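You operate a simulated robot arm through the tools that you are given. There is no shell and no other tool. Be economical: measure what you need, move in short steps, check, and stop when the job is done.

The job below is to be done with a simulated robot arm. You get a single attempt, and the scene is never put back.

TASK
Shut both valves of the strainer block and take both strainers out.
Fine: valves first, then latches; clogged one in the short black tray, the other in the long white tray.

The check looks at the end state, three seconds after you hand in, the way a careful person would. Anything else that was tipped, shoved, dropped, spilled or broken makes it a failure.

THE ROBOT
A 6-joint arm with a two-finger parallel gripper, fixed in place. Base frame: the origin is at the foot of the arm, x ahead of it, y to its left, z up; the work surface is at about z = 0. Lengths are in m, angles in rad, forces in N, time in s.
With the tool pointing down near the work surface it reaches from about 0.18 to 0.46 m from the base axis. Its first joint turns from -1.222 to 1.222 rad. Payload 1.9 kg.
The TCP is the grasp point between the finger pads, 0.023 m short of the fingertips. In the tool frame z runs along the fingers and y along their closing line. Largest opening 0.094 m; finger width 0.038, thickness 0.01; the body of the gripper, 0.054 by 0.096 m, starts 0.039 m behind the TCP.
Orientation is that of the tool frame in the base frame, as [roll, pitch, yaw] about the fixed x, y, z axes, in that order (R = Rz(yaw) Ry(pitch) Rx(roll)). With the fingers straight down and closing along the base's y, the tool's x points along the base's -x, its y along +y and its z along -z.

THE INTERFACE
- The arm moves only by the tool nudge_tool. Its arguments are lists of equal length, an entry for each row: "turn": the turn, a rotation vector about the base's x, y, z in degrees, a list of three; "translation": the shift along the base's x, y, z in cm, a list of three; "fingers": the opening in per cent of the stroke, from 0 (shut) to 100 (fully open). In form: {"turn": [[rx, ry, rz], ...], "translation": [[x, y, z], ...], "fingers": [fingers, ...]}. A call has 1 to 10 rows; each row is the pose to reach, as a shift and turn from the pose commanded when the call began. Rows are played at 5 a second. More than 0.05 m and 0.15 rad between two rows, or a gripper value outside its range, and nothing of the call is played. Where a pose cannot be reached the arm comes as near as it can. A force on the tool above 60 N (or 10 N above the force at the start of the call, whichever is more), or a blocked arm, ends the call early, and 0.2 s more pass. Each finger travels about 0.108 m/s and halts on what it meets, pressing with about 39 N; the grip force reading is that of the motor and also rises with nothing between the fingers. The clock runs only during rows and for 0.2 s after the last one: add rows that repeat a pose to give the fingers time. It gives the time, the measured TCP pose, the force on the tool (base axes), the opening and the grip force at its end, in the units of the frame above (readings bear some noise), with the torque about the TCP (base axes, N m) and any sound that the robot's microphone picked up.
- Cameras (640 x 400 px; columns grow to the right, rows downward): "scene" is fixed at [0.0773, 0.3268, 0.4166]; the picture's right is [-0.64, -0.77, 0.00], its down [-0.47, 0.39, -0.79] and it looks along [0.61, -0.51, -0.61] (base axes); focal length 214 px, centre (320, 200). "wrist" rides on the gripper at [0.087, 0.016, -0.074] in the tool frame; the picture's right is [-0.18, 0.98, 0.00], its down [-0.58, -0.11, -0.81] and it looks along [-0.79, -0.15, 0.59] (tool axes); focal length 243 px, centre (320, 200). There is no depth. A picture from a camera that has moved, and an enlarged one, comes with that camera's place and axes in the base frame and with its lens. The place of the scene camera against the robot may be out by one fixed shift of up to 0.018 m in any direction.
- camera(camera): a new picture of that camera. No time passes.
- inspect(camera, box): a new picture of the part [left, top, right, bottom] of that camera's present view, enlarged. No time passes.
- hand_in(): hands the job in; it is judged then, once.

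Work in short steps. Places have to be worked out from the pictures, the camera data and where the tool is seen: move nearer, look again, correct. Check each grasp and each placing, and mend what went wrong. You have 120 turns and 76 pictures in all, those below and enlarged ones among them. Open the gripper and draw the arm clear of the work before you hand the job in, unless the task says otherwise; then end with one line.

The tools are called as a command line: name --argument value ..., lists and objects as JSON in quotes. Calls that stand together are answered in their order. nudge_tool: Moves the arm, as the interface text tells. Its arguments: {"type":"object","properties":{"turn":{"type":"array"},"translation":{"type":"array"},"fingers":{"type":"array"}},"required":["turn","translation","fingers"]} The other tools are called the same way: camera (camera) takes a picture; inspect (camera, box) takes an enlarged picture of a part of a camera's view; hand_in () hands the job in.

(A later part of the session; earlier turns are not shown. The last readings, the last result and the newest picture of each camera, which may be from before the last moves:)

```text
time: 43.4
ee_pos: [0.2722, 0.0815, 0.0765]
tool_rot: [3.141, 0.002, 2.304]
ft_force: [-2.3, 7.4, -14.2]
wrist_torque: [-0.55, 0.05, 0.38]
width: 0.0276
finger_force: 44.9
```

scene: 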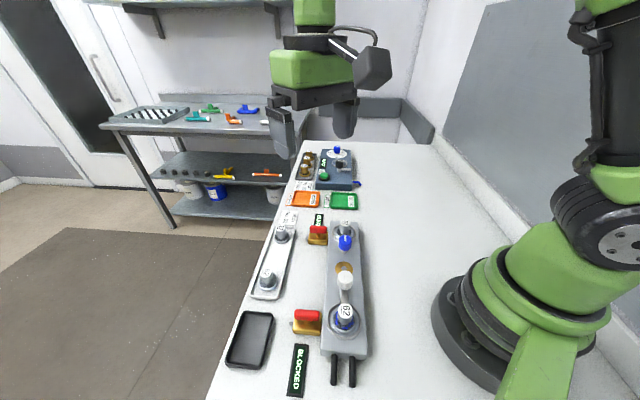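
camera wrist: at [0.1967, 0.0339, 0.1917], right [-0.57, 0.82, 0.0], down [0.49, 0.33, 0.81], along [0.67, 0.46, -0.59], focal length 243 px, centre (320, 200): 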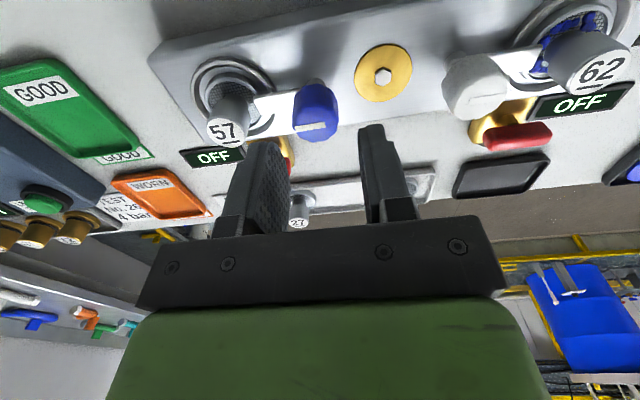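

Past 90° with torque starting to build: blue latch open. I release, lift and go over the white knob (about 0.206, 0.146).

nudge_tool --turn '[[0, 0, 2], [0, 0, 2], [0, 0, 2], [0, 0, 2], [0, 0, 2], [0, 0, 2]]' --translation '[[0, 0, 0], [0, 0, 0], [0, 0, 0], [0, 0, 2], [0, 0, 5], [0, 0, 5]]' --fingers '[0, 42, 42, 42, 42, 42]'

nudge_tool --turn '[[0, 0, 8], [0, 0, 16], [0, 0, 24], [0, 0, 32], [0, 0, 40], [0, 0, 48], [0, 0, 56], [0, 0, 64], [0, 0, 72], [0, 0, 80]]' --translation '[[-1, 1, 0], [-2, 2, 0], [-3, 3, 0], [-4, 4, 0], [-5, 5, 0], [-6.5, 6.4, 0], [-6.6, 6.5, 0], [-6.6, 6.5, 0], [-6.6, 6.5, 0], [-6.6, 6.5, 0]]' --fingers '[42, 42, 42, 42, 42, 42, 42, 42, 42, 42]'

nudge_tool --turn '[[0, 0, 8], [0, 0, 8]]' --translation '[[0, 0, -1], [0, 0, -1]]' --fingers '[42, 42]'

camera --camera "wrist"

inspect --camera "scene" --box '[280, 200, 400, 320]'

```text
time: 44.8
ee_pos: [0.2739, 0.0798, 0.1282]
tool_rot: [3.14, 0.0, 2.338]
ft_force: [0.4, 0.1, -0.4]
wrist_torque: [0.0, 0.01, -0.01]
width: 0.0397
finger_force: 0.0
```

```text
time: 47.0
ee_pos: [0.2069, 0.1456, 0.1281]
tool_rot: [3.14, 0.0, -2.546]
ft_force: [0.4, 0.5, -0.3]
wrist_torque: [0.02, 0.0, 0.03]
width: 0.0393
finger_force: 0.0
```

```text
time: 47.6
ee_pos: [0.2073, 0.1461, 0.1165]
tool_rot: [-3.141, 0.002, -2.41]
ft_force: [0.4, 0.0, 0.6]
wrist_torque: [0.03, 0.01, 0.0]
width: 0.0396
finger_force: 0.1
```

```text
41 pictures are left
camera wrist: at [0.1316, 0.1007, 0.1917], right [-0.52, 0.85, 0.0], down [0.5, 0.31, 0.81], along [0.69, 0.42, -0.59], focal length 243 px, centre (320, 200)
```

wrist: 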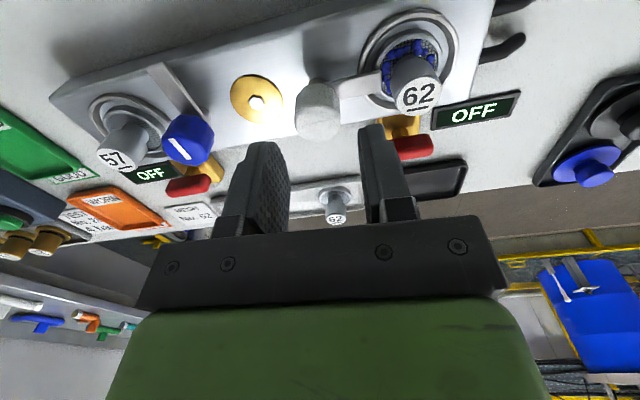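

```text
3.33 times, centred on (340, 260) of scene
camera zoom: at [0.0773, 0.3268, 0.4166], right [-0.64, -0.77, 0.0], down [-0.47, 0.39, -0.79], along [0.61, -0.51, -0.61], focal length 715 px, centre (253, 0)
```

zoom: 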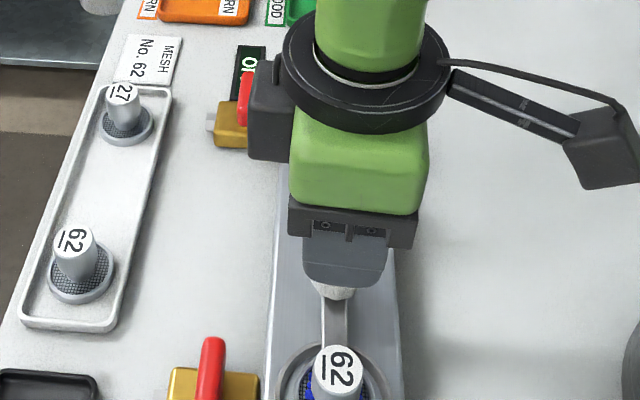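

Blue bar is swung clear of 57. White knob about (0.2055, 0.145); I descend on it and grip.

nudge_tool --turn '[[0, 0, 3], [0, 0, 3], [0, 0, 3], [0, 0, 3], [0, 0, 3], [0, 0, 3]]' --translation '[[-0.15, -0.2, -2], [-0.15, -0.2, -4], [-0.15, -0.2, -4], [-0.15, -0.2, -4], [-0.15, -0.2, -4], [-0.15, -0.2, -4]]' --fingers '[42, 42, 42, 0, 0, 0]'

inspect --camera "wrist" --box '[200, 50, 440, 230]'

```text
time: 49.0
ee_pos: [0.2061, 0.1436, 0.0767]
tool_rot: [3.141, 0.003, -2.361]
ft_force: [33.2, -39.7, -20.6]
wrist_torque: [0.32, -0.37, -0.17]
width: 0.0275
finger_force: 44.9
```

```text
2.22 times, centred on (320, 140) of wrist
camera zoom: at [0.1329, 0.0937, 0.1521], right [-0.56, 0.83, 0.0], down [0.49, 0.33, 0.81], along [0.67, 0.45, -0.59], focal length 539 px, centre (320, 333)
```

zoom: 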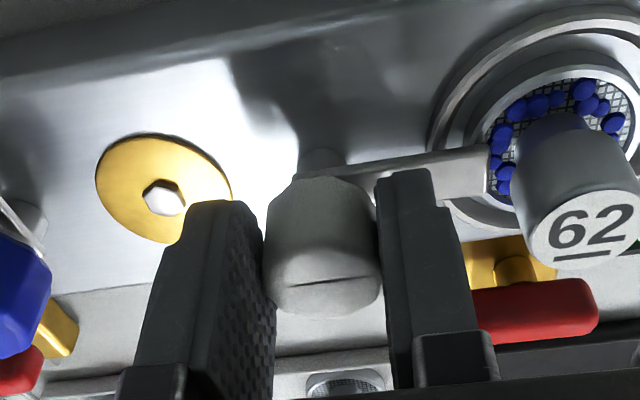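

Gripped. I yield (+1.1, −1.2) mm and try 12° clockwise.

nudge_tool --turn '[[0, 0, 0], [0, 0, -4], [0, 0, -8], [0, 0, -12], [0, 0, -12]]' --translation '[[0.13, -0.13, 0], [0.13, -0.13, 0], [0.13, -0.13, 0], [0.13, -0.13, 0], [0.13, -0.13, 0]]' --fingers '[0, 0, 0, 0, 0]'

inspect --camera "wrist" --box '[200, 50, 440, 230]'

```text
time: 50.3
ee_pos: [0.2054, 0.1425, 0.078]
tool_rot: [3.141, -0.003, -2.565]
ft_force: [-3.6, 4.7, 3.3]
wrist_torque: [0.12, -0.21, 0.04]
width: 0.0273
finger_force: 45.3
stopped in row 5: the force on the tool passed its limit at 69 N (the readings are from after the stop); the commanded pose is now the measured one
```

```text
2.22 times, centred on (320, 140) of wrist
camera zoom: at [0.124, 0.1101, 0.152], right [-0.38, 0.92, 0.0], down [0.55, 0.23, 0.8], along [0.74, 0.31, -0.59], focal length 539 px, centre (320, 333)
```

zoom: 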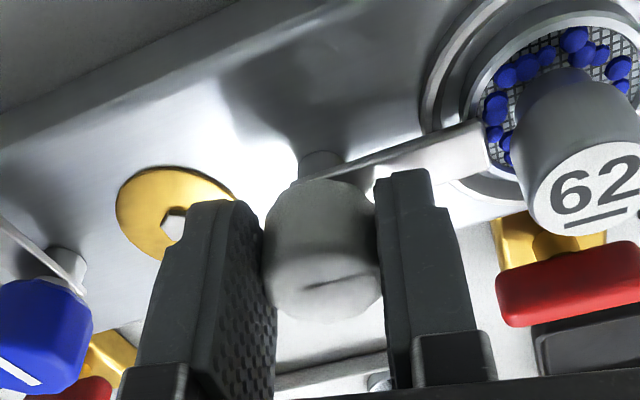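

The knob slipped: clockwise is its stop, so it opens counter-clockwise (mirror of the blue). I release, lift, swing the tool back 78° and regrip.

nudge_tool --turn '[[0, 0, 0], [0, 0, 0], [0, 0, 0], [0, 0, 0], [0, 0, 0]]' --translation '[[0, 0, 0], [0, 0, 0], [0, 0, 2], [0, 0, 4], [0, 0, 4]]' --fingers '[42, 42, 42, 48, 48]'

nudge_tool --turn '[[0, 0, -8], [0, 0, -16], [0, 0, -24], [0, 0, -32], [0, 0, -40], [0, 0, -48], [0, 0, -56], [0, 0, -64], [0, 0, -72], [0, 0, -78]]' --translation '[[0, 0, 0], [0, 0, 0], [0, 0, 0], [0, 0, 0], [0, 0, 0], [0, 0, 0], [0, 0, 0], [0, 0, 0], [0, 0, 0], [0, 0, 0]]' --fingers '[48, 48, 48, 48, 48, 48, 48, 48, 48, 48]'

camera --camera "wrist"

```text
time: 51.5
ee_pos: [0.2059, 0.1428, 0.1177]
tool_rot: [-3.141, -0.003, -2.565]
ft_force: [0.7, 0.3, 0.0]
wrist_torque: [0.02, 0.01, 0.0]
width: 0.0454
finger_force: 0.0
```

```text
time: 53.7
ee_pos: [0.204, 0.143, 0.1167]
tool_rot: [-3.141, -0.004, 2.352]
ft_force: [-0.1, 0.9, 0.4]
wrist_torque: [-0.01, -0.02, -0.02]
width: 0.0451
finger_force: 0.1
```

```text
37 pictures are left
camera wrist: at [0.1556, 0.2161, 0.1918], right [0.83, 0.56, 0.0], down [0.33, -0.49, 0.8], along [0.45, -0.66, -0.59], focal length 243 px, centre (320, 200)
```

wrist: 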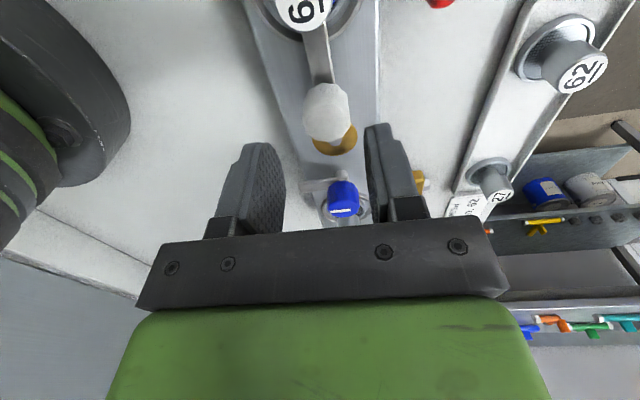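

I adjust to about (0.207, 0.146), descend and grip with fingers on either side across the block.

nudge_tool --turn '[[0, 0, 0], [0, 0, 0], [0, 0, 0], [0, 0, 0], [0, 0, 0], [0, 0, 0]]' --translation '[[0.15, 0.25, -2], [0.15, 0.25, -4], [0.15, 0.25, -4], [0.15, 0.25, -4], [0.15, 0.25, -4], [0.15, 0.25, -4]]' --fingers '[48, 48, 48, 0, 0, 0]'

inspect --camera "wrist" --box '[200, 50, 440, 230]'

```text
time: 55.1
ee_pos: [0.2083, 0.1461, 0.0763]
tool_rot: [-3.14, -0.005, 2.354]
ft_force: [-6.9, -5.4, -5.8]
wrist_torque: [0.3, -0.28, -0.06]
width: 0.028
finger_force: 44.9
```

```text
2.22 times, centred on (320, 140) of wrist
camera zoom: at [0.1581, 0.2189, 0.1511], right [0.83, 0.56, 0.0], down [0.34, -0.49, 0.8], along [0.45, -0.66, -0.59], focal length 539 px, centre (320, 333)
```

zoom: 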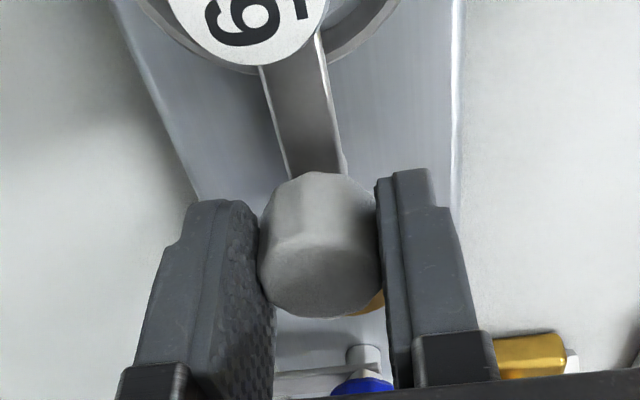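

Low load and well centred. I turn counter-clockwise 18° and check.

nudge_tool --turn '[[0, 0, 6], [0, 0, 12], [0, 0, 18], [0, 0, 18]]' --translation '[[0, 0, 0], [0, 0, 0], [0, 0, 0], [0, 0, 0]]' --fingers '[0, 0, 0, 0]'

inspect --camera "wrist" --box '[200, 50, 440, 230]'

```text
time: 56.1
ee_pos: [0.2081, 0.1456, 0.0762]
tool_rot: [-3.14, -0.004, 2.67]
ft_force: [5.2, -15.8, -37.5]
wrist_torque: [0.35, -0.25, 0.02]
width: 0.0282
finger_force: 44.7
```

```text
2.22 times, centred on (320, 140) of wrist
camera zoom: at [0.1377, 0.1997, 0.1515], right [0.61, 0.79, 0.0], down [0.47, -0.36, 0.8], along [0.64, -0.49, -0.6], focal length 539 px, centre (320, 333)
```

zoom: 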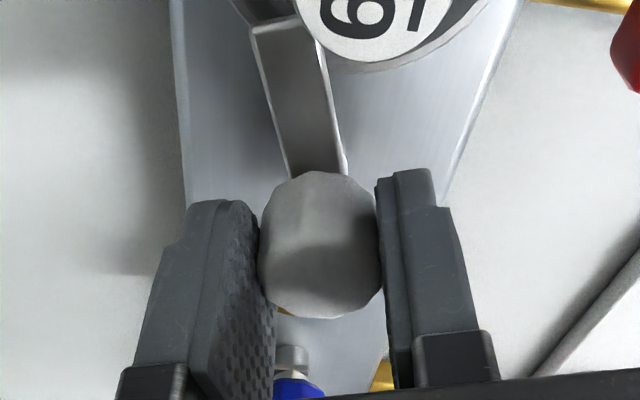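

The bar is swinging off 62. I continue counter-clockwise in 24° steps, yielding as needed.

nudge_tool --turn '[[0, 0, 0], [0, 0, 6], [0, 0, 12], [0, 0, 18], [0, 0, 24], [0, 0, 24]]' --translation '[[0.02, -0.04, -0.06], [0.02, -0.04, -0.06], [0.02, -0.04, -0.06], [0.02, -0.04, -0.06], [0.02, -0.04, -0.06], [0.02, -0.04, -0.06]]' --fingers '[0, 0, 0, 0, 0, 0]'

```text
time: 57.5
ee_pos: [0.2074, 0.1448, 0.0765]
tool_rot: [3.14, -0.002, 3.09]
ft_force: [-19.6, 24.4, -0.5]
wrist_torque: [-0.26, 1.07, 0.09]
width: 0.0277
finger_force: 44.7
```

Fine; 42° so far. I yield (−0.5, +0.6) mm and continue 24°.

nudge_tool --turn '[[0, 0, 0], [0, 0, 6], [0, 0, 12], [0, 0, 18], [0, 0, 24], [0, 0, 24]]' --translation '[[-0.05, 0.07, 0], [-0.05, 0.07, 0], [-0.05, 0.07, 0], [-0.05, 0.07, 0], [-0.05, 0.07, 0], [-0.05, 0.07, 0]]' --fingers '[0, 0, 0, 0, 0, 0]'

nudge_tool --turn '[[0, 0, 6], [0, 0, 12], [0, 0, 18], [0, 0, 24], [0, 0, 27], [0, 0, 27]]' --translation '[[0, 0, 0], [0, 0, 0], [0, 0, 0], [0, 0, 0], [0, 0, 0], [0, 0, 0]]' --fingers '[0, 0, 0, 0, 0, 0]'

inspect --camera "wrist" --box '[200, 50, 440, 230]'

```text
time: 58.5
ee_pos: [0.2078, 0.1458, 0.0762]
tool_rot: [-3.14, -0.004, -2.867]
ft_force: [2.6, -9.0, 2.5]
wrist_torque: [0.49, -0.63, -0.02]
width: 0.0274
finger_force: 44.9
stopped in row 5: the force on the tool passed its limit at 63 N (the readings are from after the stop); the commanded pose is now the measured one
```

```text
time: 60.0
ee_pos: [0.2074, 0.144, 0.0772]
tool_rot: [3.141, -0.005, -2.396]
ft_force: [30.0, -33.5, -25.2]
wrist_torque: [0.54, -0.42, -0.04]
width: 0.0274
finger_force: 44.9
```

```text
2.22 times, centred on (320, 140) of wrist
camera zoom: at [0.133, 0.0983, 0.1516], right [-0.53, 0.85, 0.0], down [0.5, 0.32, 0.8], along [0.68, 0.43, -0.6], focal length 539 px, centre (320, 333)
```

zoom: 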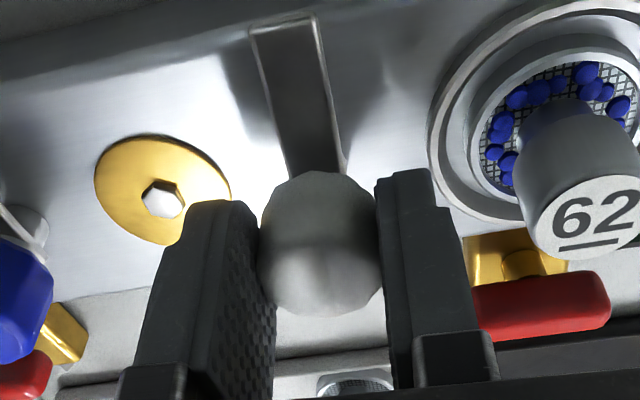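

White bar is off 62. I add the last ~5° and release, lift.

nudge_tool --turn '[[0, 0, 0], [0, 0, 3], [0, 0, 5], [0, 0, 5]]' --translation '[[0.06, -0.06, -0.02], [0.06, -0.06, -0.02], [0.06, -0.06, -0.02], [0.06, -0.06, -0.02]]' --fingers '[0, 0, 0, 0]'

nudge_tool --turn '[[0, 0, -3], [0, 0, -3], [0, 0, -3], [0, 0, -3], [0, 0, -3], [0, 0, -3]]' --translation '[[0, 0, 0], [0, 0, 0], [0, 0, 0], [0, 0, 3], [0, 0, 7], [0, 0, 7]]' --fingers '[0, 42, 42, 42, 42, 42]'

camera --camera "wrist"

```text
time: 61.0
ee_pos: [0.2072, 0.1443, 0.0763]
tool_rot: [-3.14, -0.007, -2.311]
ft_force: [-1.9, -0.4, 2.7]
wrist_torque: [-0.8, 0.26, -0.41]
width: 0.0278
finger_force: 44.5
```

```text
time: 62.4
ee_pos: [0.2068, 0.1434, 0.1457]
tool_rot: [3.14, -0.006, -2.362]
ft_force: [-0.6, 0.1, -0.2]
wrist_torque: [0.03, 0.0, -0.01]
width: 0.0395
finger_force: 0.0
```

```text
33 pictures are left
camera wrist: at [0.1347, 0.0948, 0.2208], right [-0.56, 0.83, 0.0], down [0.49, 0.33, 0.8], along [0.67, 0.45, -0.59], focal length 243 px, centre (320, 200)
```

wrist: 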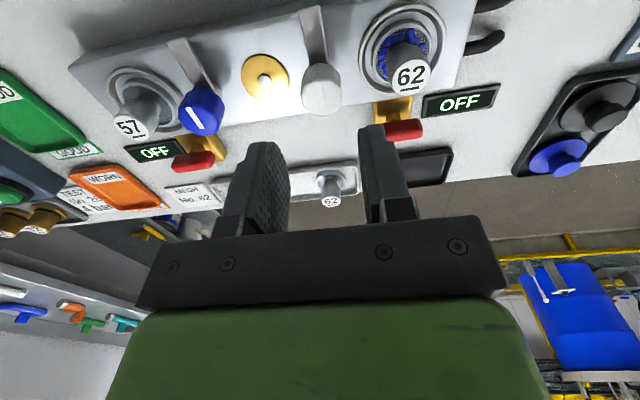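

Both latches are open, both signs OFF. Strainer 62's handle is at about (0.166, 0.185), top z 0.07; I move over it with fingers closing across the block.

nudge_tool --turn '[[0, 0, -8], [0, 0, -16], [0, 0, -24], [0, 0, -32], [0, 0, -40], [0, 0, -48], [0, 0, -56], [0, 0, -64], [0, 0, -72], [0, 0, -80]]' --translation '[[-0.5, 0.5, 0], [-1, 1, 0], [-1.5, 1.5, 0], [-2, 2, 0], [-2.5, 2.5, 0], [-3, 3, 0], [-3.5, 3.5, 0], [-4.1, 4.15, 0], [-4.1, 4.15, 0], [-4.1, 4.15, 0]]' --fingers '[42, 42, 42, 42, 42, 42, 42, 42, 42, 42]'

nudge_tool --turn '[[0, 0, -8], [0, 0, -9.7], [0, 0, -9.7]]' --translation '[[0, 0, 0], [0, 0, -2], [0, 0, -2]]' --fingers '[42, 42, 42]'

camera --camera "wrist"

```text
time: 64.5
ee_pos: [0.1661, 0.186, 0.146]
tool_rot: [-3.141, -0.004, 2.522]
ft_force: [0.1, 0.3, -0.6]
wrist_torque: [-0.02, 0.03, -0.01]
width: 0.0394
finger_force: 0.1
```

```text
time: 65.3
ee_pos: [0.1668, 0.186, 0.1281]
tool_rot: [-3.141, -0.005, 2.355]
ft_force: [-0.1, -0.1, -0.8]
wrist_torque: [0.01, 0.0, 0.01]
width: 0.0395
finger_force: 0.0
```

```text
32 pictures are left
camera wrist: at [0.1166, 0.2588, 0.2015], right [0.83, 0.56, 0.0], down [0.34, -0.49, 0.8], along [0.45, -0.66, -0.6], focal length 243 px, centre (320, 200)
```

wrist: 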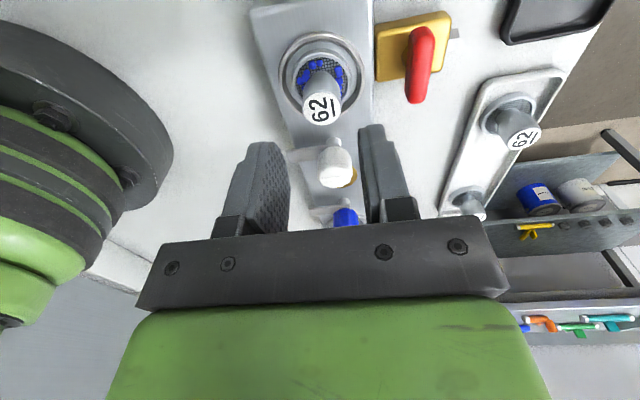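

The label lies in line between the fingers. I descend with tips to about z 0.045 and close.

nudge_tool --turn '[[0, 0, 0], [0, 0, 0], [0, 0, 0], [0, 0, 0], [0, 0, 0], [0, 0, 0]]' --translation '[[-0.05, 0.05, -3], [-0.05, 0.05, -5], [-0.05, 0.05, -6], [-0.05, 0.05, -6], [-0.05, 0.05, -6], [-0.05, 0.05, -6]]' --fingers '[42, 42, 42, 0, 0, 0]'

inspect --camera "wrist" --box '[200, 50, 440, 230]'

```text
time: 66.8
ee_pos: [0.1673, 0.1857, 0.0659]
tool_rot: [3.141, -0.004, 2.357]
ft_force: [-0.6, 0.1, 0.4]
wrist_torque: [-0.03, 0.01, -0.05]
width: 0.0237
finger_force: 39.0
```

```text
2.22 times, centred on (320, 140) of wrist
camera zoom: at [0.1168, 0.2597, 0.1414], right [0.83, 0.56, 0.0], down [0.34, -0.49, 0.8], along [0.45, -0.66, -0.6], focal length 539 px, centre (320, 333)
```

zoom: 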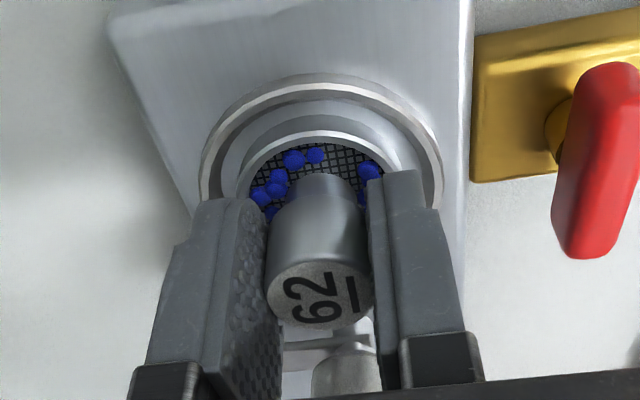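

Clean grip on the 23.7 mm handle. I lift slowly straight up.

nudge_tool --turn '[[0, 0, 0], [0, 0, 0], [0, 0, 0], [0, 0, 0], [0, 0, 0], [0, 0, 0]]' --translation '[[0, 0, 0.5], [0, 0, 1], [0, 0, 1.5], [0, 0, 2], [0, 0, 3], [0, 0, 4]]' --fingers '[0, 0, 0, 0, 0, 0]'

nudge_tool --turn '[[0, 0, 0], [0, 0, 0], [0, 0, 0], [0, 0, 0], [0, 0, 0]]' --translation '[[0, 0, 1], [0, 0, 2.5], [0, 0, 4], [0, 0, 5.5], [0, 0, 6]]' --fingers '[0, 0, 0, 0, 0]'

inspect --camera "scene" --box '[210, 200, 430, 400]'

```text
time: 68.2
ee_pos: [0.1659, 0.1856, 0.1066]
tool_rot: [-3.141, -0.007, 2.356]
ft_force: [0.7, 0.8, -0.4]
wrist_torque: [-0.01, 0.04, -0.02]
width: 0.0235
finger_force: 38.8
```

```text
time: 69.3
ee_pos: [0.1668, 0.1859, 0.1663]
tool_rot: [-3.141, -0.006, 2.356]
ft_force: [0.9, -0.1, -0.3]
wrist_torque: [0.0, -0.01, 0.02]
width: 0.0236
finger_force: 39.0
```

```text
2.00 times, centred on (320, 300) of scene
camera zoom: at [0.0773, 0.3268, 0.4166], right [-0.64, -0.77, 0.0], down [-0.47, 0.39, -0.79], along [0.61, -0.51, -0.61], focal length 429 px, centre (320, 0)
```

zoom: 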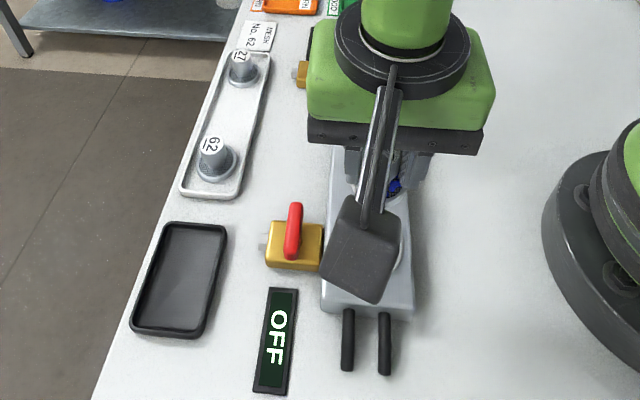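

Strainer 62 is out. The empty short black tray is centred at about (0.257, 0.320); I carry it there at height.

nudge_tool --turn '[[0, 0, 0], [0, 0, 0], [0, 0, 0], [0, 0, 0], [0, 0, 0], [0, 0, 0], [0, 0, 0]]' --translation '[[1.5, 2.2, 0], [3, 4.4, 0], [4.5, 6.6, 0], [6, 8.8, 0], [7.5, 11, 0], [9, 13.3, 0], [9, 13.3, 0]]' --fingers '[0, 0, 0, 0, 0, 0, 0]'

camera --camera "wrist"

inspect --camera "scene" --box '[190, 200, 410, 400]'

```text
time: 71.0
ee_pos: [0.2562, 0.3198, 0.167]
tool_rot: [-3.14, -0.003, 2.356]
ft_force: [0.5, -0.3, -0.8]
wrist_torque: [0.02, -0.01, -0.02]
width: 0.0236
finger_force: 38.9
```

```text
29 pictures are left
camera wrist: at [0.2055, 0.393, 0.2417], right [0.83, 0.56, 0.0], down [0.34, -0.49, 0.8], along [0.45, -0.66, -0.59], focal length 243 px, centre (320, 200)
```

wrist: 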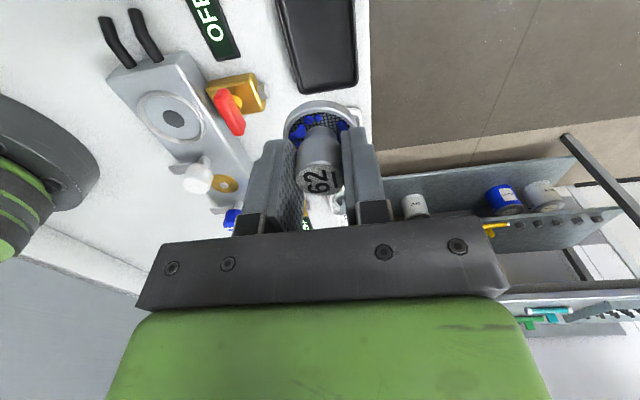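

```text
2.00 times, centred on (300, 300) of scene
camera zoom: at [0.0773, 0.3268, 0.4166], right [-0.64, -0.77, 0.0], down [-0.47, 0.39, -0.79], along [0.61, -0.51, -0.61], focal length 429 px, centre (360, 0)
```

zoom: 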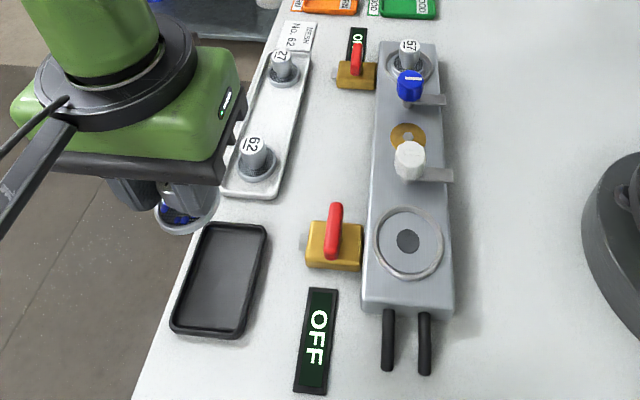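

Above the tray; flange (~40 mm) must sit in the ~47 mm inner width. I descend partway and check alignment.

nudge_tool --turn '[[0, 0, 0], [0, 0, 0], [0, 0, 0], [0, 0, 0]]' --translation '[[-0.1, -0.1, -2.5], [-0.1, -0.1, -5], [-0.1, -0.1, -7.5], [-0.1, -0.1, -7.5]]' --fingers '[0, 0, 0, 0]'

camera --camera "wrist"

inspect --camera "scene" --box '[200, 260, 320, 380]'

```text
time: 72.0
ee_pos: [0.254, 0.3175, 0.0904]
tool_rot: [3.141, -0.006, 2.355]
ft_force: [0.4, -0.7, -0.2]
wrist_torque: [0.03, -0.01, -0.01]
width: 0.0237
finger_force: 38.8
```

```text
27 pictures are left
camera wrist: at [0.2048, 0.3902, 0.1649], right [0.83, 0.56, 0.0], down [0.34, -0.49, 0.8], along [0.45, -0.66, -0.59], focal length 243 px, centre (320, 200)
```

wrist: 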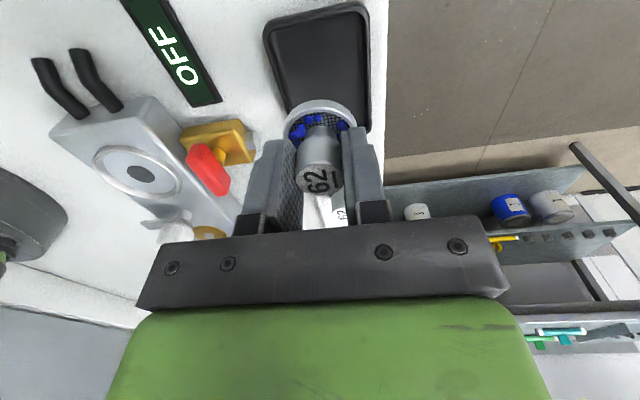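

```text
3.33 times, centred on (260, 320) of scene
camera zoom: at [0.0773, 0.3268, 0.4166], right [-0.64, -0.77, 0.0], down [-0.47, 0.39, -0.79], along [0.61, -0.51, -0.61], focal length 715 px, centre (520, -200)
```

zoom: 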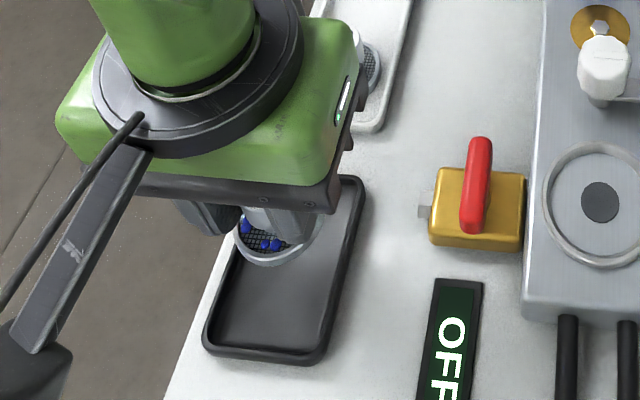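

By this nearer view the tray's centreline is some 3 mm further out (+x, +y). I shift (+2, +2) mm, go down 2 cm and look again.

nudge_tool --turn '[[0, 0, 0], [0, 0, 0], [0, 0, 0]]' --translation '[[0.2, 0.2, -1], [0.2, 0.2, -2.2], [0.2, 0.2, -2.2]]' --fingers '[0, 0, 0]'

inspect --camera "wrist" --box '[230, 20, 410, 220]'

inspect --camera "scene" --box '[200, 270, 310, 380]'

```text
time: 72.8
ee_pos: [0.2579, 0.3217, 0.0697]
tool_rot: [3.141, -0.005, 2.355]
ft_force: [-0.1, 0.0, -0.4]
wrist_torque: [0.01, -0.02, 0.01]
width: 0.0239
finger_force: 38.9
```

```text
2.00 times, centred on (320, 120) of wrist
camera zoom: at [0.2082, 0.394, 0.1437], right [0.83, 0.56, 0.0], down [0.34, -0.49, 0.8], along [0.45, -0.66, -0.6], focal length 485 px, centre (320, 360)
```

zoom: 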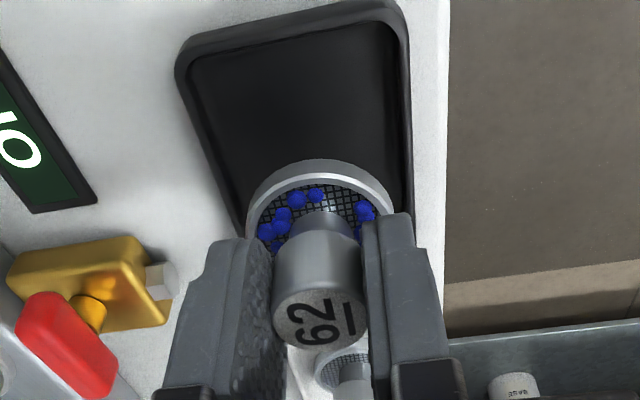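

```text
3.64 times, centred on (255, 325) of scene
camera zoom: at [0.0773, 0.3268, 0.4166], right [-0.64, -0.77, 0.0], down [-0.47, 0.39, -0.79], along [0.61, -0.51, -0.61], focal length 780 px, centre (556, -254)
```

zoom: 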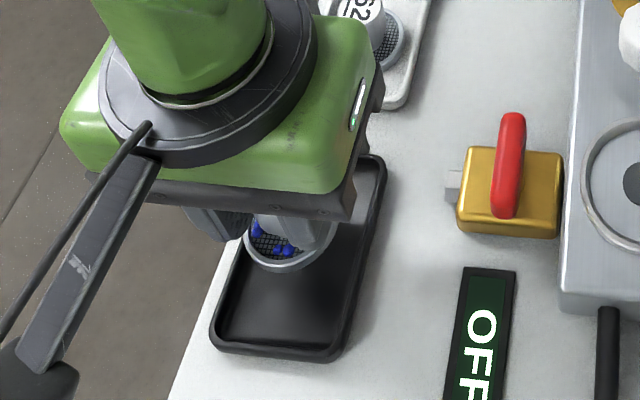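

Alignment across is within about 1 mm. The spare strainers' tops at z≈0.036 imply the placed TCP height is about 0.037; I descend most of the way, then slowly.

nudge_tool --turn '[[0, 0, 0], [0, 0, 0], [0, 0, 0], [0, 0, 0]]' --translation '[[-0.08, -0.08, -1], [-0.08, -0.08, -2], [-0.08, -0.08, -2.5], [-0.08, -0.08, -2.5]]' --fingers '[0, 0, 0, 0]'

inspect --camera "wrist" --box '[230, 20, 410, 220]'

```text
time: 73.8
ee_pos: [0.2583, 0.3183, 0.0452]
tool_rot: [3.141, -0.006, 2.358]
ft_force: [0.0, -0.5, -0.7]
wrist_torque: [-0.01, 0.02, 0.0]
width: 0.0235
finger_force: 39.1
```

```text
2.00 times, centred on (320, 120) of wrist
camera zoom: at [0.2074, 0.3926, 0.1199], right [0.83, 0.56, 0.0], down [0.34, -0.49, 0.8], along [0.45, -0.66, -0.6], focal length 485 px, centre (320, 360)
```

zoom: 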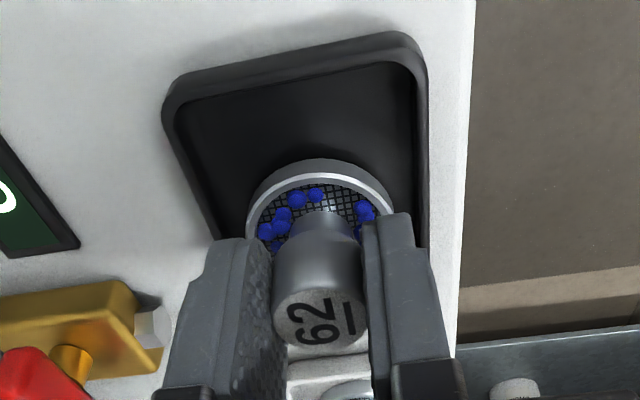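

Well centred in the tray. I go down the last bit slowly.

nudge_tool --turn '[[0, 0, 0], [0, 0, 0], [0, 0, 0]]' --translation '[[0, 0, -0.3], [0, 0, -0.6], [0, 0, -0.6]]' --fingers '[0, 0, 0]'

nudge_tool --turn '[[0, 0, 0], [0, 0, 0]]' --translation '[[0, 0, -0.15], [0, 0, -0.15]]' --fingers '[0, 0]'

nudge_tool --turn '[[0, 0, 0], [0, 0, 0]]' --translation '[[0, 0, -0.1], [0, 0, -0.1]]' --fingers '[0, 0]'

```text
time: 74.5
ee_pos: [0.2574, 0.3207, 0.0405]
tool_rot: [3.137, -0.005, 2.355]
ft_force: [-1.6, -0.4, 27.3]
wrist_torque: [-0.26, 0.29, -0.04]
width: 0.0237
finger_force: 38.8
```

```text
time: 75.2
ee_pos: [0.2573, 0.3191, 0.0368]
tool_rot: [3.139, -0.004, 2.356]
ft_force: [4.5, 3.4, 18.9]
wrist_torque: [0.18, -0.2, -0.02]
width: 0.0239
finger_force: 38.7
```

```text
time: 75.8
ee_pos: [0.2556, 0.3198, 0.0364]
tool_rot: [-3.14, -0.005, 2.357]
ft_force: [4.3, 3.0, 11.1]
wrist_torque: [0.16, -0.19, 0.01]
width: 0.0241
finger_force: 39.0
```

Contact felt around z 0.039–0.036. I look before releasing.

inspect --camera "wrist" --box '[230, 20, 410, 220]'

inspect --camera "scene" --box '[200, 270, 310, 380]'

```text
2.00 times, centred on (320, 120) of wrist
camera zoom: at [0.2062, 0.3927, 0.1107], right [0.83, 0.56, 0.0], down [0.34, -0.49, 0.8], along [0.45, -0.66, -0.59], focal length 485 px, centre (320, 360)
```

zoom: 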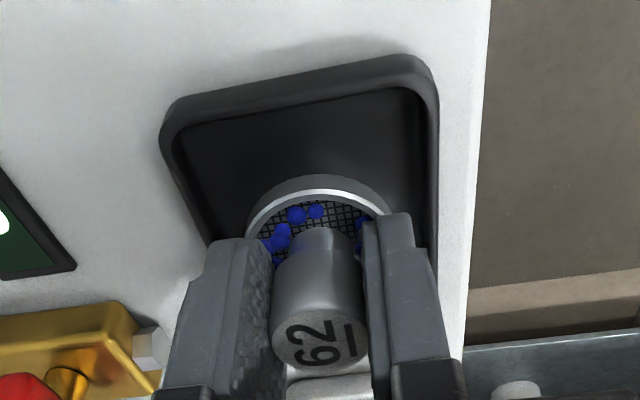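

```text
3.64 times, centred on (255, 325) of scene
camera zoom: at [0.0772, 0.3267, 0.4166], right [-0.64, -0.77, 0.0], down [-0.47, 0.39, -0.79], along [0.61, -0.51, -0.61], focal length 780 px, centre (556, -254)
```

zoom: 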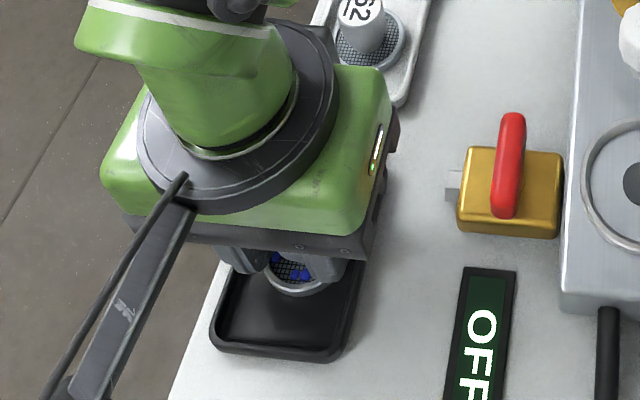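

It rests on the tray floor. I open only slightly (to stay clear of the rim) and lift straight up.

nudge_tool --turn '[[0, 0, 0], [0, 0, 0], [0, 0, 0], [0, 0, 0], [0, 0, 0], [0, 0, 0], [0, 0, 0]]' --translation '[[0, 0, 0], [0, 0, 0], [0, 0, 1], [0, 0, 2], [0, 0, 5], [0, 0, 9], [0, 0, 12]]' --fingers '[30, 30, 31, 33, 42, 42, 42]'

camera --camera "wrist"

```text
time: 77.3
ee_pos: [0.257, 0.3193, 0.1567]
tool_rot: [3.14, -0.005, 2.357]
ft_force: [0.8, -0.9, 0.6]
wrist_torque: [0.0, 0.01, 0.0]
width: 0.0395
finger_force: 0.1
```

```text
20 pictures are left
camera wrist: at [0.2071, 0.3932, 0.2317], right [0.83, 0.56, 0.0], down [0.34, -0.49, 0.8], along [0.45, -0.66, -0.6], focal length 243 px, centre (320, 200)
```

wrist: 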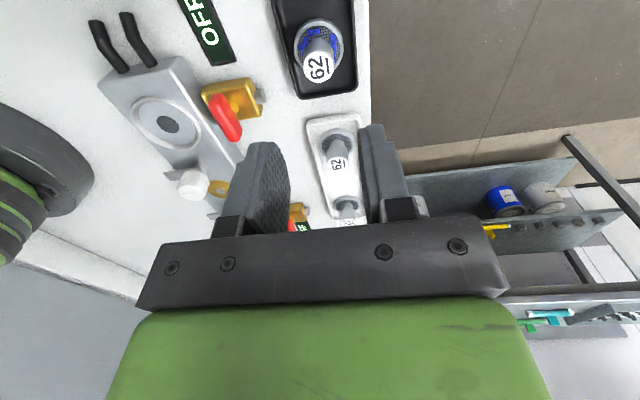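

Strainer 62 stands upright in the black tray. Now I move to strainer 57 at about (0.311, 0.0425).

nudge_tool --turn '[[0, 0, 0], [0, 0, 0], [0, 0, 0], [0, 0, 0], [0, 0, 0], [0, 0, 0], [0, 0, 0], [0, 0, 0], [0, 0, 0]]' --translation '[[0.7, -3.5, 0], [1.4, -7, 0], [2.1, -10.5, 0], [2.8, -14, 0], [3.5, -17.5, 0], [4.2, -21, 0], [4.8, -24.5, 0], [5.4, -27.7, -1.5], [5.4, -27.7, -3]]' --fingers '[42, 42, 42, 42, 42, 42, 42, 42, 42]'

camera --camera "wrist"

```text
time: 79.3
ee_pos: [0.3109, 0.0404, 0.1256]
tool_rot: [-3.142, -0.003, 2.357]
ft_force: [-0.6, -0.3, 0.1]
wrist_torque: [0.02, -0.01, 0.03]
width: 0.0395
finger_force: 0.1
```

```text
19 pictures are left
camera wrist: at [0.2605, 0.1137, 0.1992], right [0.82, 0.57, 0.0], down [0.34, -0.49, 0.8], along [0.45, -0.66, -0.59], focal length 243 px, centre (320, 200)
```

wrist: 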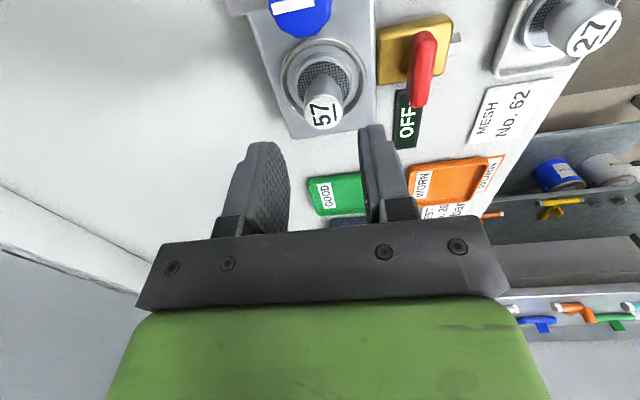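

The view matches that of strainer 62 before its grasp. I descend to TCP z 0.066 and close.

nudge_tool --turn '[[0, 0, 0], [0, 0, 0], [0, 0, 0], [0, 0, 0], [0, 0, 0], [0, 0, 0]]' --translation '[[0, 0.1, -3], [0, 0.1, -5], [0, 0.1, -5.9], [0, 0.1, -5.9], [0, 0.1, -5.9], [0, 0.1, -5.9]]' --fingers '[42, 42, 42, 0, 0, 0]'

inspect --camera "wrist" --box '[200, 50, 440, 230]'

```text
time: 80.8
ee_pos: [0.3097, 0.0434, 0.0672]
tool_rot: [-3.141, -0.006, 2.356]
ft_force: [0.4, -0.9, -0.1]
wrist_torque: [-0.01, 0.02, 0.02]
width: 0.0237
finger_force: 38.9
```

```text
2.22 times, centred on (320, 140) of wrist
camera zoom: at [0.2603, 0.1167, 0.1409], right [0.83, 0.56, 0.0], down [0.34, -0.49, 0.8], along [0.45, -0.66, -0.59], focal length 539 px, centre (320, 333)
```

zoom: 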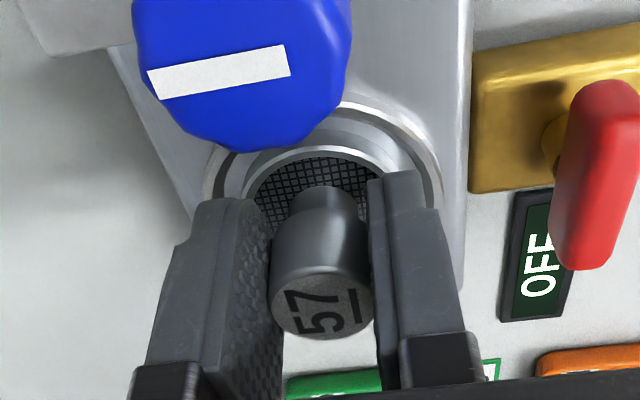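

Good grip. I lift straight up 10 cm and carry it toward the middle of the long white tray, about (0.3795, 0.201), between the two spares.

nudge_tool --turn '[[0, 0, 0], [0, 0, 0], [0, 0, 0], [0, 0, 0], [0, 0, 0], [0, 0, 0], [0, 0, 0], [0, 0, 0]]' --translation '[[0, 0, 0.5], [0, 0, 1], [0, 0, 1.5], [0, 0, 2.2], [0, 0, 4], [0, 0, 6.5], [0, 0, 9], [0, 0, 10]]' --fingers '[0, 0, 0, 0, 0, 0, 0, 0]'

nudge_tool --turn '[[0, 0, 0], [0, 0, 0], [0, 0, 0], [0, 0, 0], [0, 0, 0], [0, 0, 0], [0, 0, 0]]' --translation '[[1.2, 2.6, 0], [2.4, 5.2, 0], [3.6, 7.8, 0], [4.8, 10.4, 0], [6, 13, 0], [7, 15.8, 0], [7, 15.8, 0]]' --fingers '[0, 0, 0, 0, 0, 0, 0]'

camera --camera "wrist"

inspect --camera "scene" --box '[200, 200, 400, 360]'

```text
time: 82.5
ee_pos: [0.3128, 0.0427, 0.1675]
tool_rot: [3.141, -0.006, 2.356]
ft_force: [-0.6, -0.1, -1.4]
wrist_torque: [0.01, -0.01, 0.0]
width: 0.0236
finger_force: 39.1
```

```text
time: 84.2
ee_pos: [0.3782, 0.2026, 0.1625]
tool_rot: [3.141, -0.005, 2.355]
ft_force: [-0.3, 0.3, -0.4]
wrist_torque: [0.03, -0.01, 0.0]
width: 0.0239
finger_force: 39.4
```

```text
17 pictures are left
camera wrist: at [0.3295, 0.2746, 0.2389], right [0.83, 0.56, 0.0], down [0.34, -0.49, 0.8], along [0.45, -0.66, -0.6], focal length 243 px, centre (320, 200)
```

wrist: 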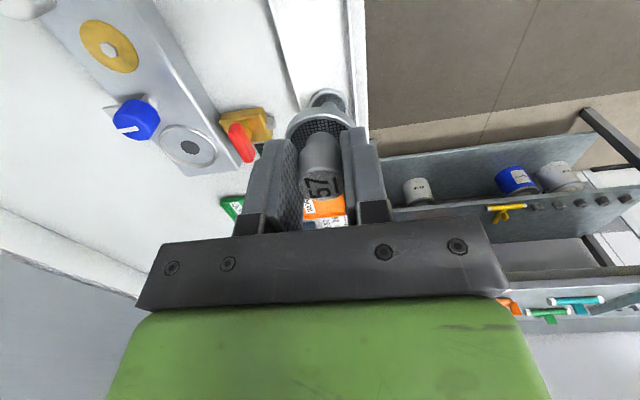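

```text
2.50 times, centred on (300, 280) of scene
camera zoom: at [0.0773, 0.3268, 0.4166], right [-0.64, -0.77, 0.0], down [-0.47, 0.39, -0.79], along [0.61, -0.51, -0.61], focal length 536 px, centre (370, 0)
```

zoom: 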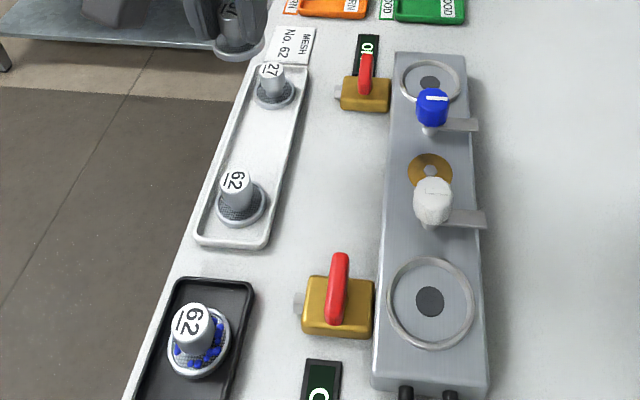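

There is room between the spares. I shift (−2.5, −2.5) mm toward the tray centreline, descend to about z 0.09, and re-measure.

nudge_tool --turn '[[0, 0, 0], [0, 0, 0], [0, 0, 0], [0, 0, 0]]' --translation '[[-0.25, -0.25, -2.5], [-0.25, -0.25, -5], [-0.25, -0.25, -7.5], [-0.25, -0.25, -7.5]]' --fingers '[0, 0, 0, 0]'

inspect --camera "wrist" --box '[230, 0, 410, 220]'

inspect --camera "scene" --box '[230, 180, 350, 300]'

```text
time: 85.2
ee_pos: [0.377, 0.2002, 0.0901]
tool_rot: [3.141, -0.005, 2.357]
ft_force: [1.1, 0.0, -0.8]
wrist_torque: [-0.01, -0.01, -0.01]
width: 0.0235
finger_force: 38.8
```

```text
1.82 times, centred on (320, 110) of wrist
camera zoom: at [0.3279, 0.2728, 0.1658], right [0.83, 0.56, 0.0], down [0.34, -0.49, 0.8], along [0.45, -0.66, -0.6], focal length 441 px, centre (320, 364)
```

zoom: 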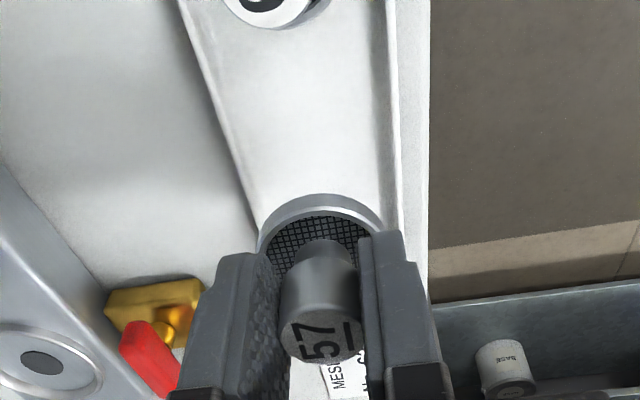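

```text
3.33 times, centred on (290, 240) of scene
camera zoom: at [0.0773, 0.3268, 0.4166], right [-0.64, -0.77, 0.0], down [-0.47, 0.39, -0.79], along [0.61, -0.51, -0.61], focal length 715 px, centre (420, 67)
```

zoom: 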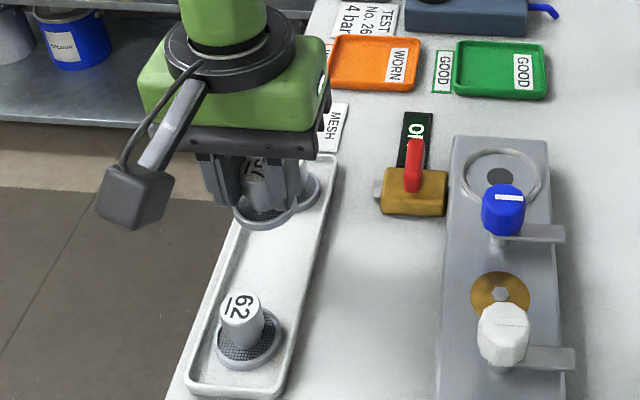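

Tray centreline is about 1 mm further in; I shift (−1, −1) mm and descend to z≈0.045.

nudge_tool --turn '[[0, 0, 0], [0, 0, 0], [0, 0, 0], [0, 0, 0]]' --translation '[[-0.1, -0.1, -1.5], [-0.1, -0.1, -3], [-0.1, -0.1, -4.5], [-0.1, -0.1, -4.5]]' --fingers '[0, 0, 0, 0]'

inspect --camera "wrist" --box '[230, 20, 410, 220]'

inspect --camera "scene" --box '[230, 190, 340, 300]'

```text
time: 86.2
ee_pos: [0.3776, 0.1981, 0.0469]
tool_rot: [3.141, -0.006, 2.357]
ft_force: [-0.5, 0.4, -0.7]
wrist_torque: [-0.01, 0.0, -0.01]
width: 0.0237
finger_force: 39.3
```

```text
2.00 times, centred on (320, 120) of wrist
camera zoom: at [0.3273, 0.2713, 0.1216], right [0.83, 0.56, 0.0], down [0.34, -0.49, 0.8], along [0.45, -0.66, -0.6], focal length 485 px, centre (320, 360)
```

zoom: 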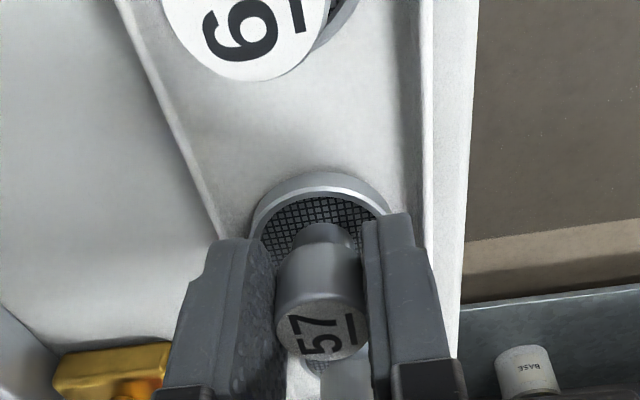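

```text
3.64 times, centred on (285, 245) of scene
camera zoom: at [0.0773, 0.3268, 0.4166], right [-0.64, -0.77, 0.0], down [-0.47, 0.39, -0.79], along [0.61, -0.51, -0.61], focal length 780 px, centre (447, 36)
```

zoom: 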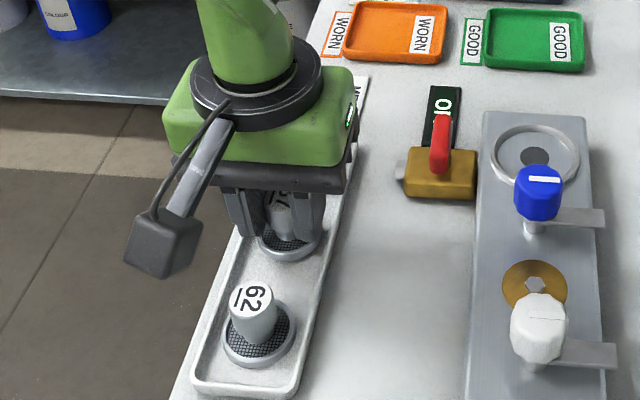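

Centred in the tray with space around. I lower slowly to contact.

nudge_tool --turn '[[0, 0, 0], [0, 0, 0], [0, 0, 0]]' --translation '[[0, 0, -0.3], [0, 0, -0.55], [0, 0, -0.55]]' --fingers '[0, 0, 0]'

nudge_tool --turn '[[0, 0, 0], [0, 0, 0]]' --translation '[[0, 0, -0.12], [0, 0, -0.12]]' --fingers '[0, 0]'

```text
time: 87.0
ee_pos: [0.377, 0.1976, 0.042]
tool_rot: [3.141, -0.003, 2.357]
ft_force: [-3.6, -0.5, 12.6]
wrist_torque: [0.04, 0.01, 0.0]
width: 0.0239
finger_force: 38.9
```

```text
time: 87.5
ee_pos: [0.3782, 0.1991, 0.0407]
tool_rot: [3.137, -0.004, 2.357]
ft_force: [-2.0, -1.9, 26.5]
wrist_torque: [-0.31, 0.17, 0.01]
width: 0.0237
finger_force: 38.8
```

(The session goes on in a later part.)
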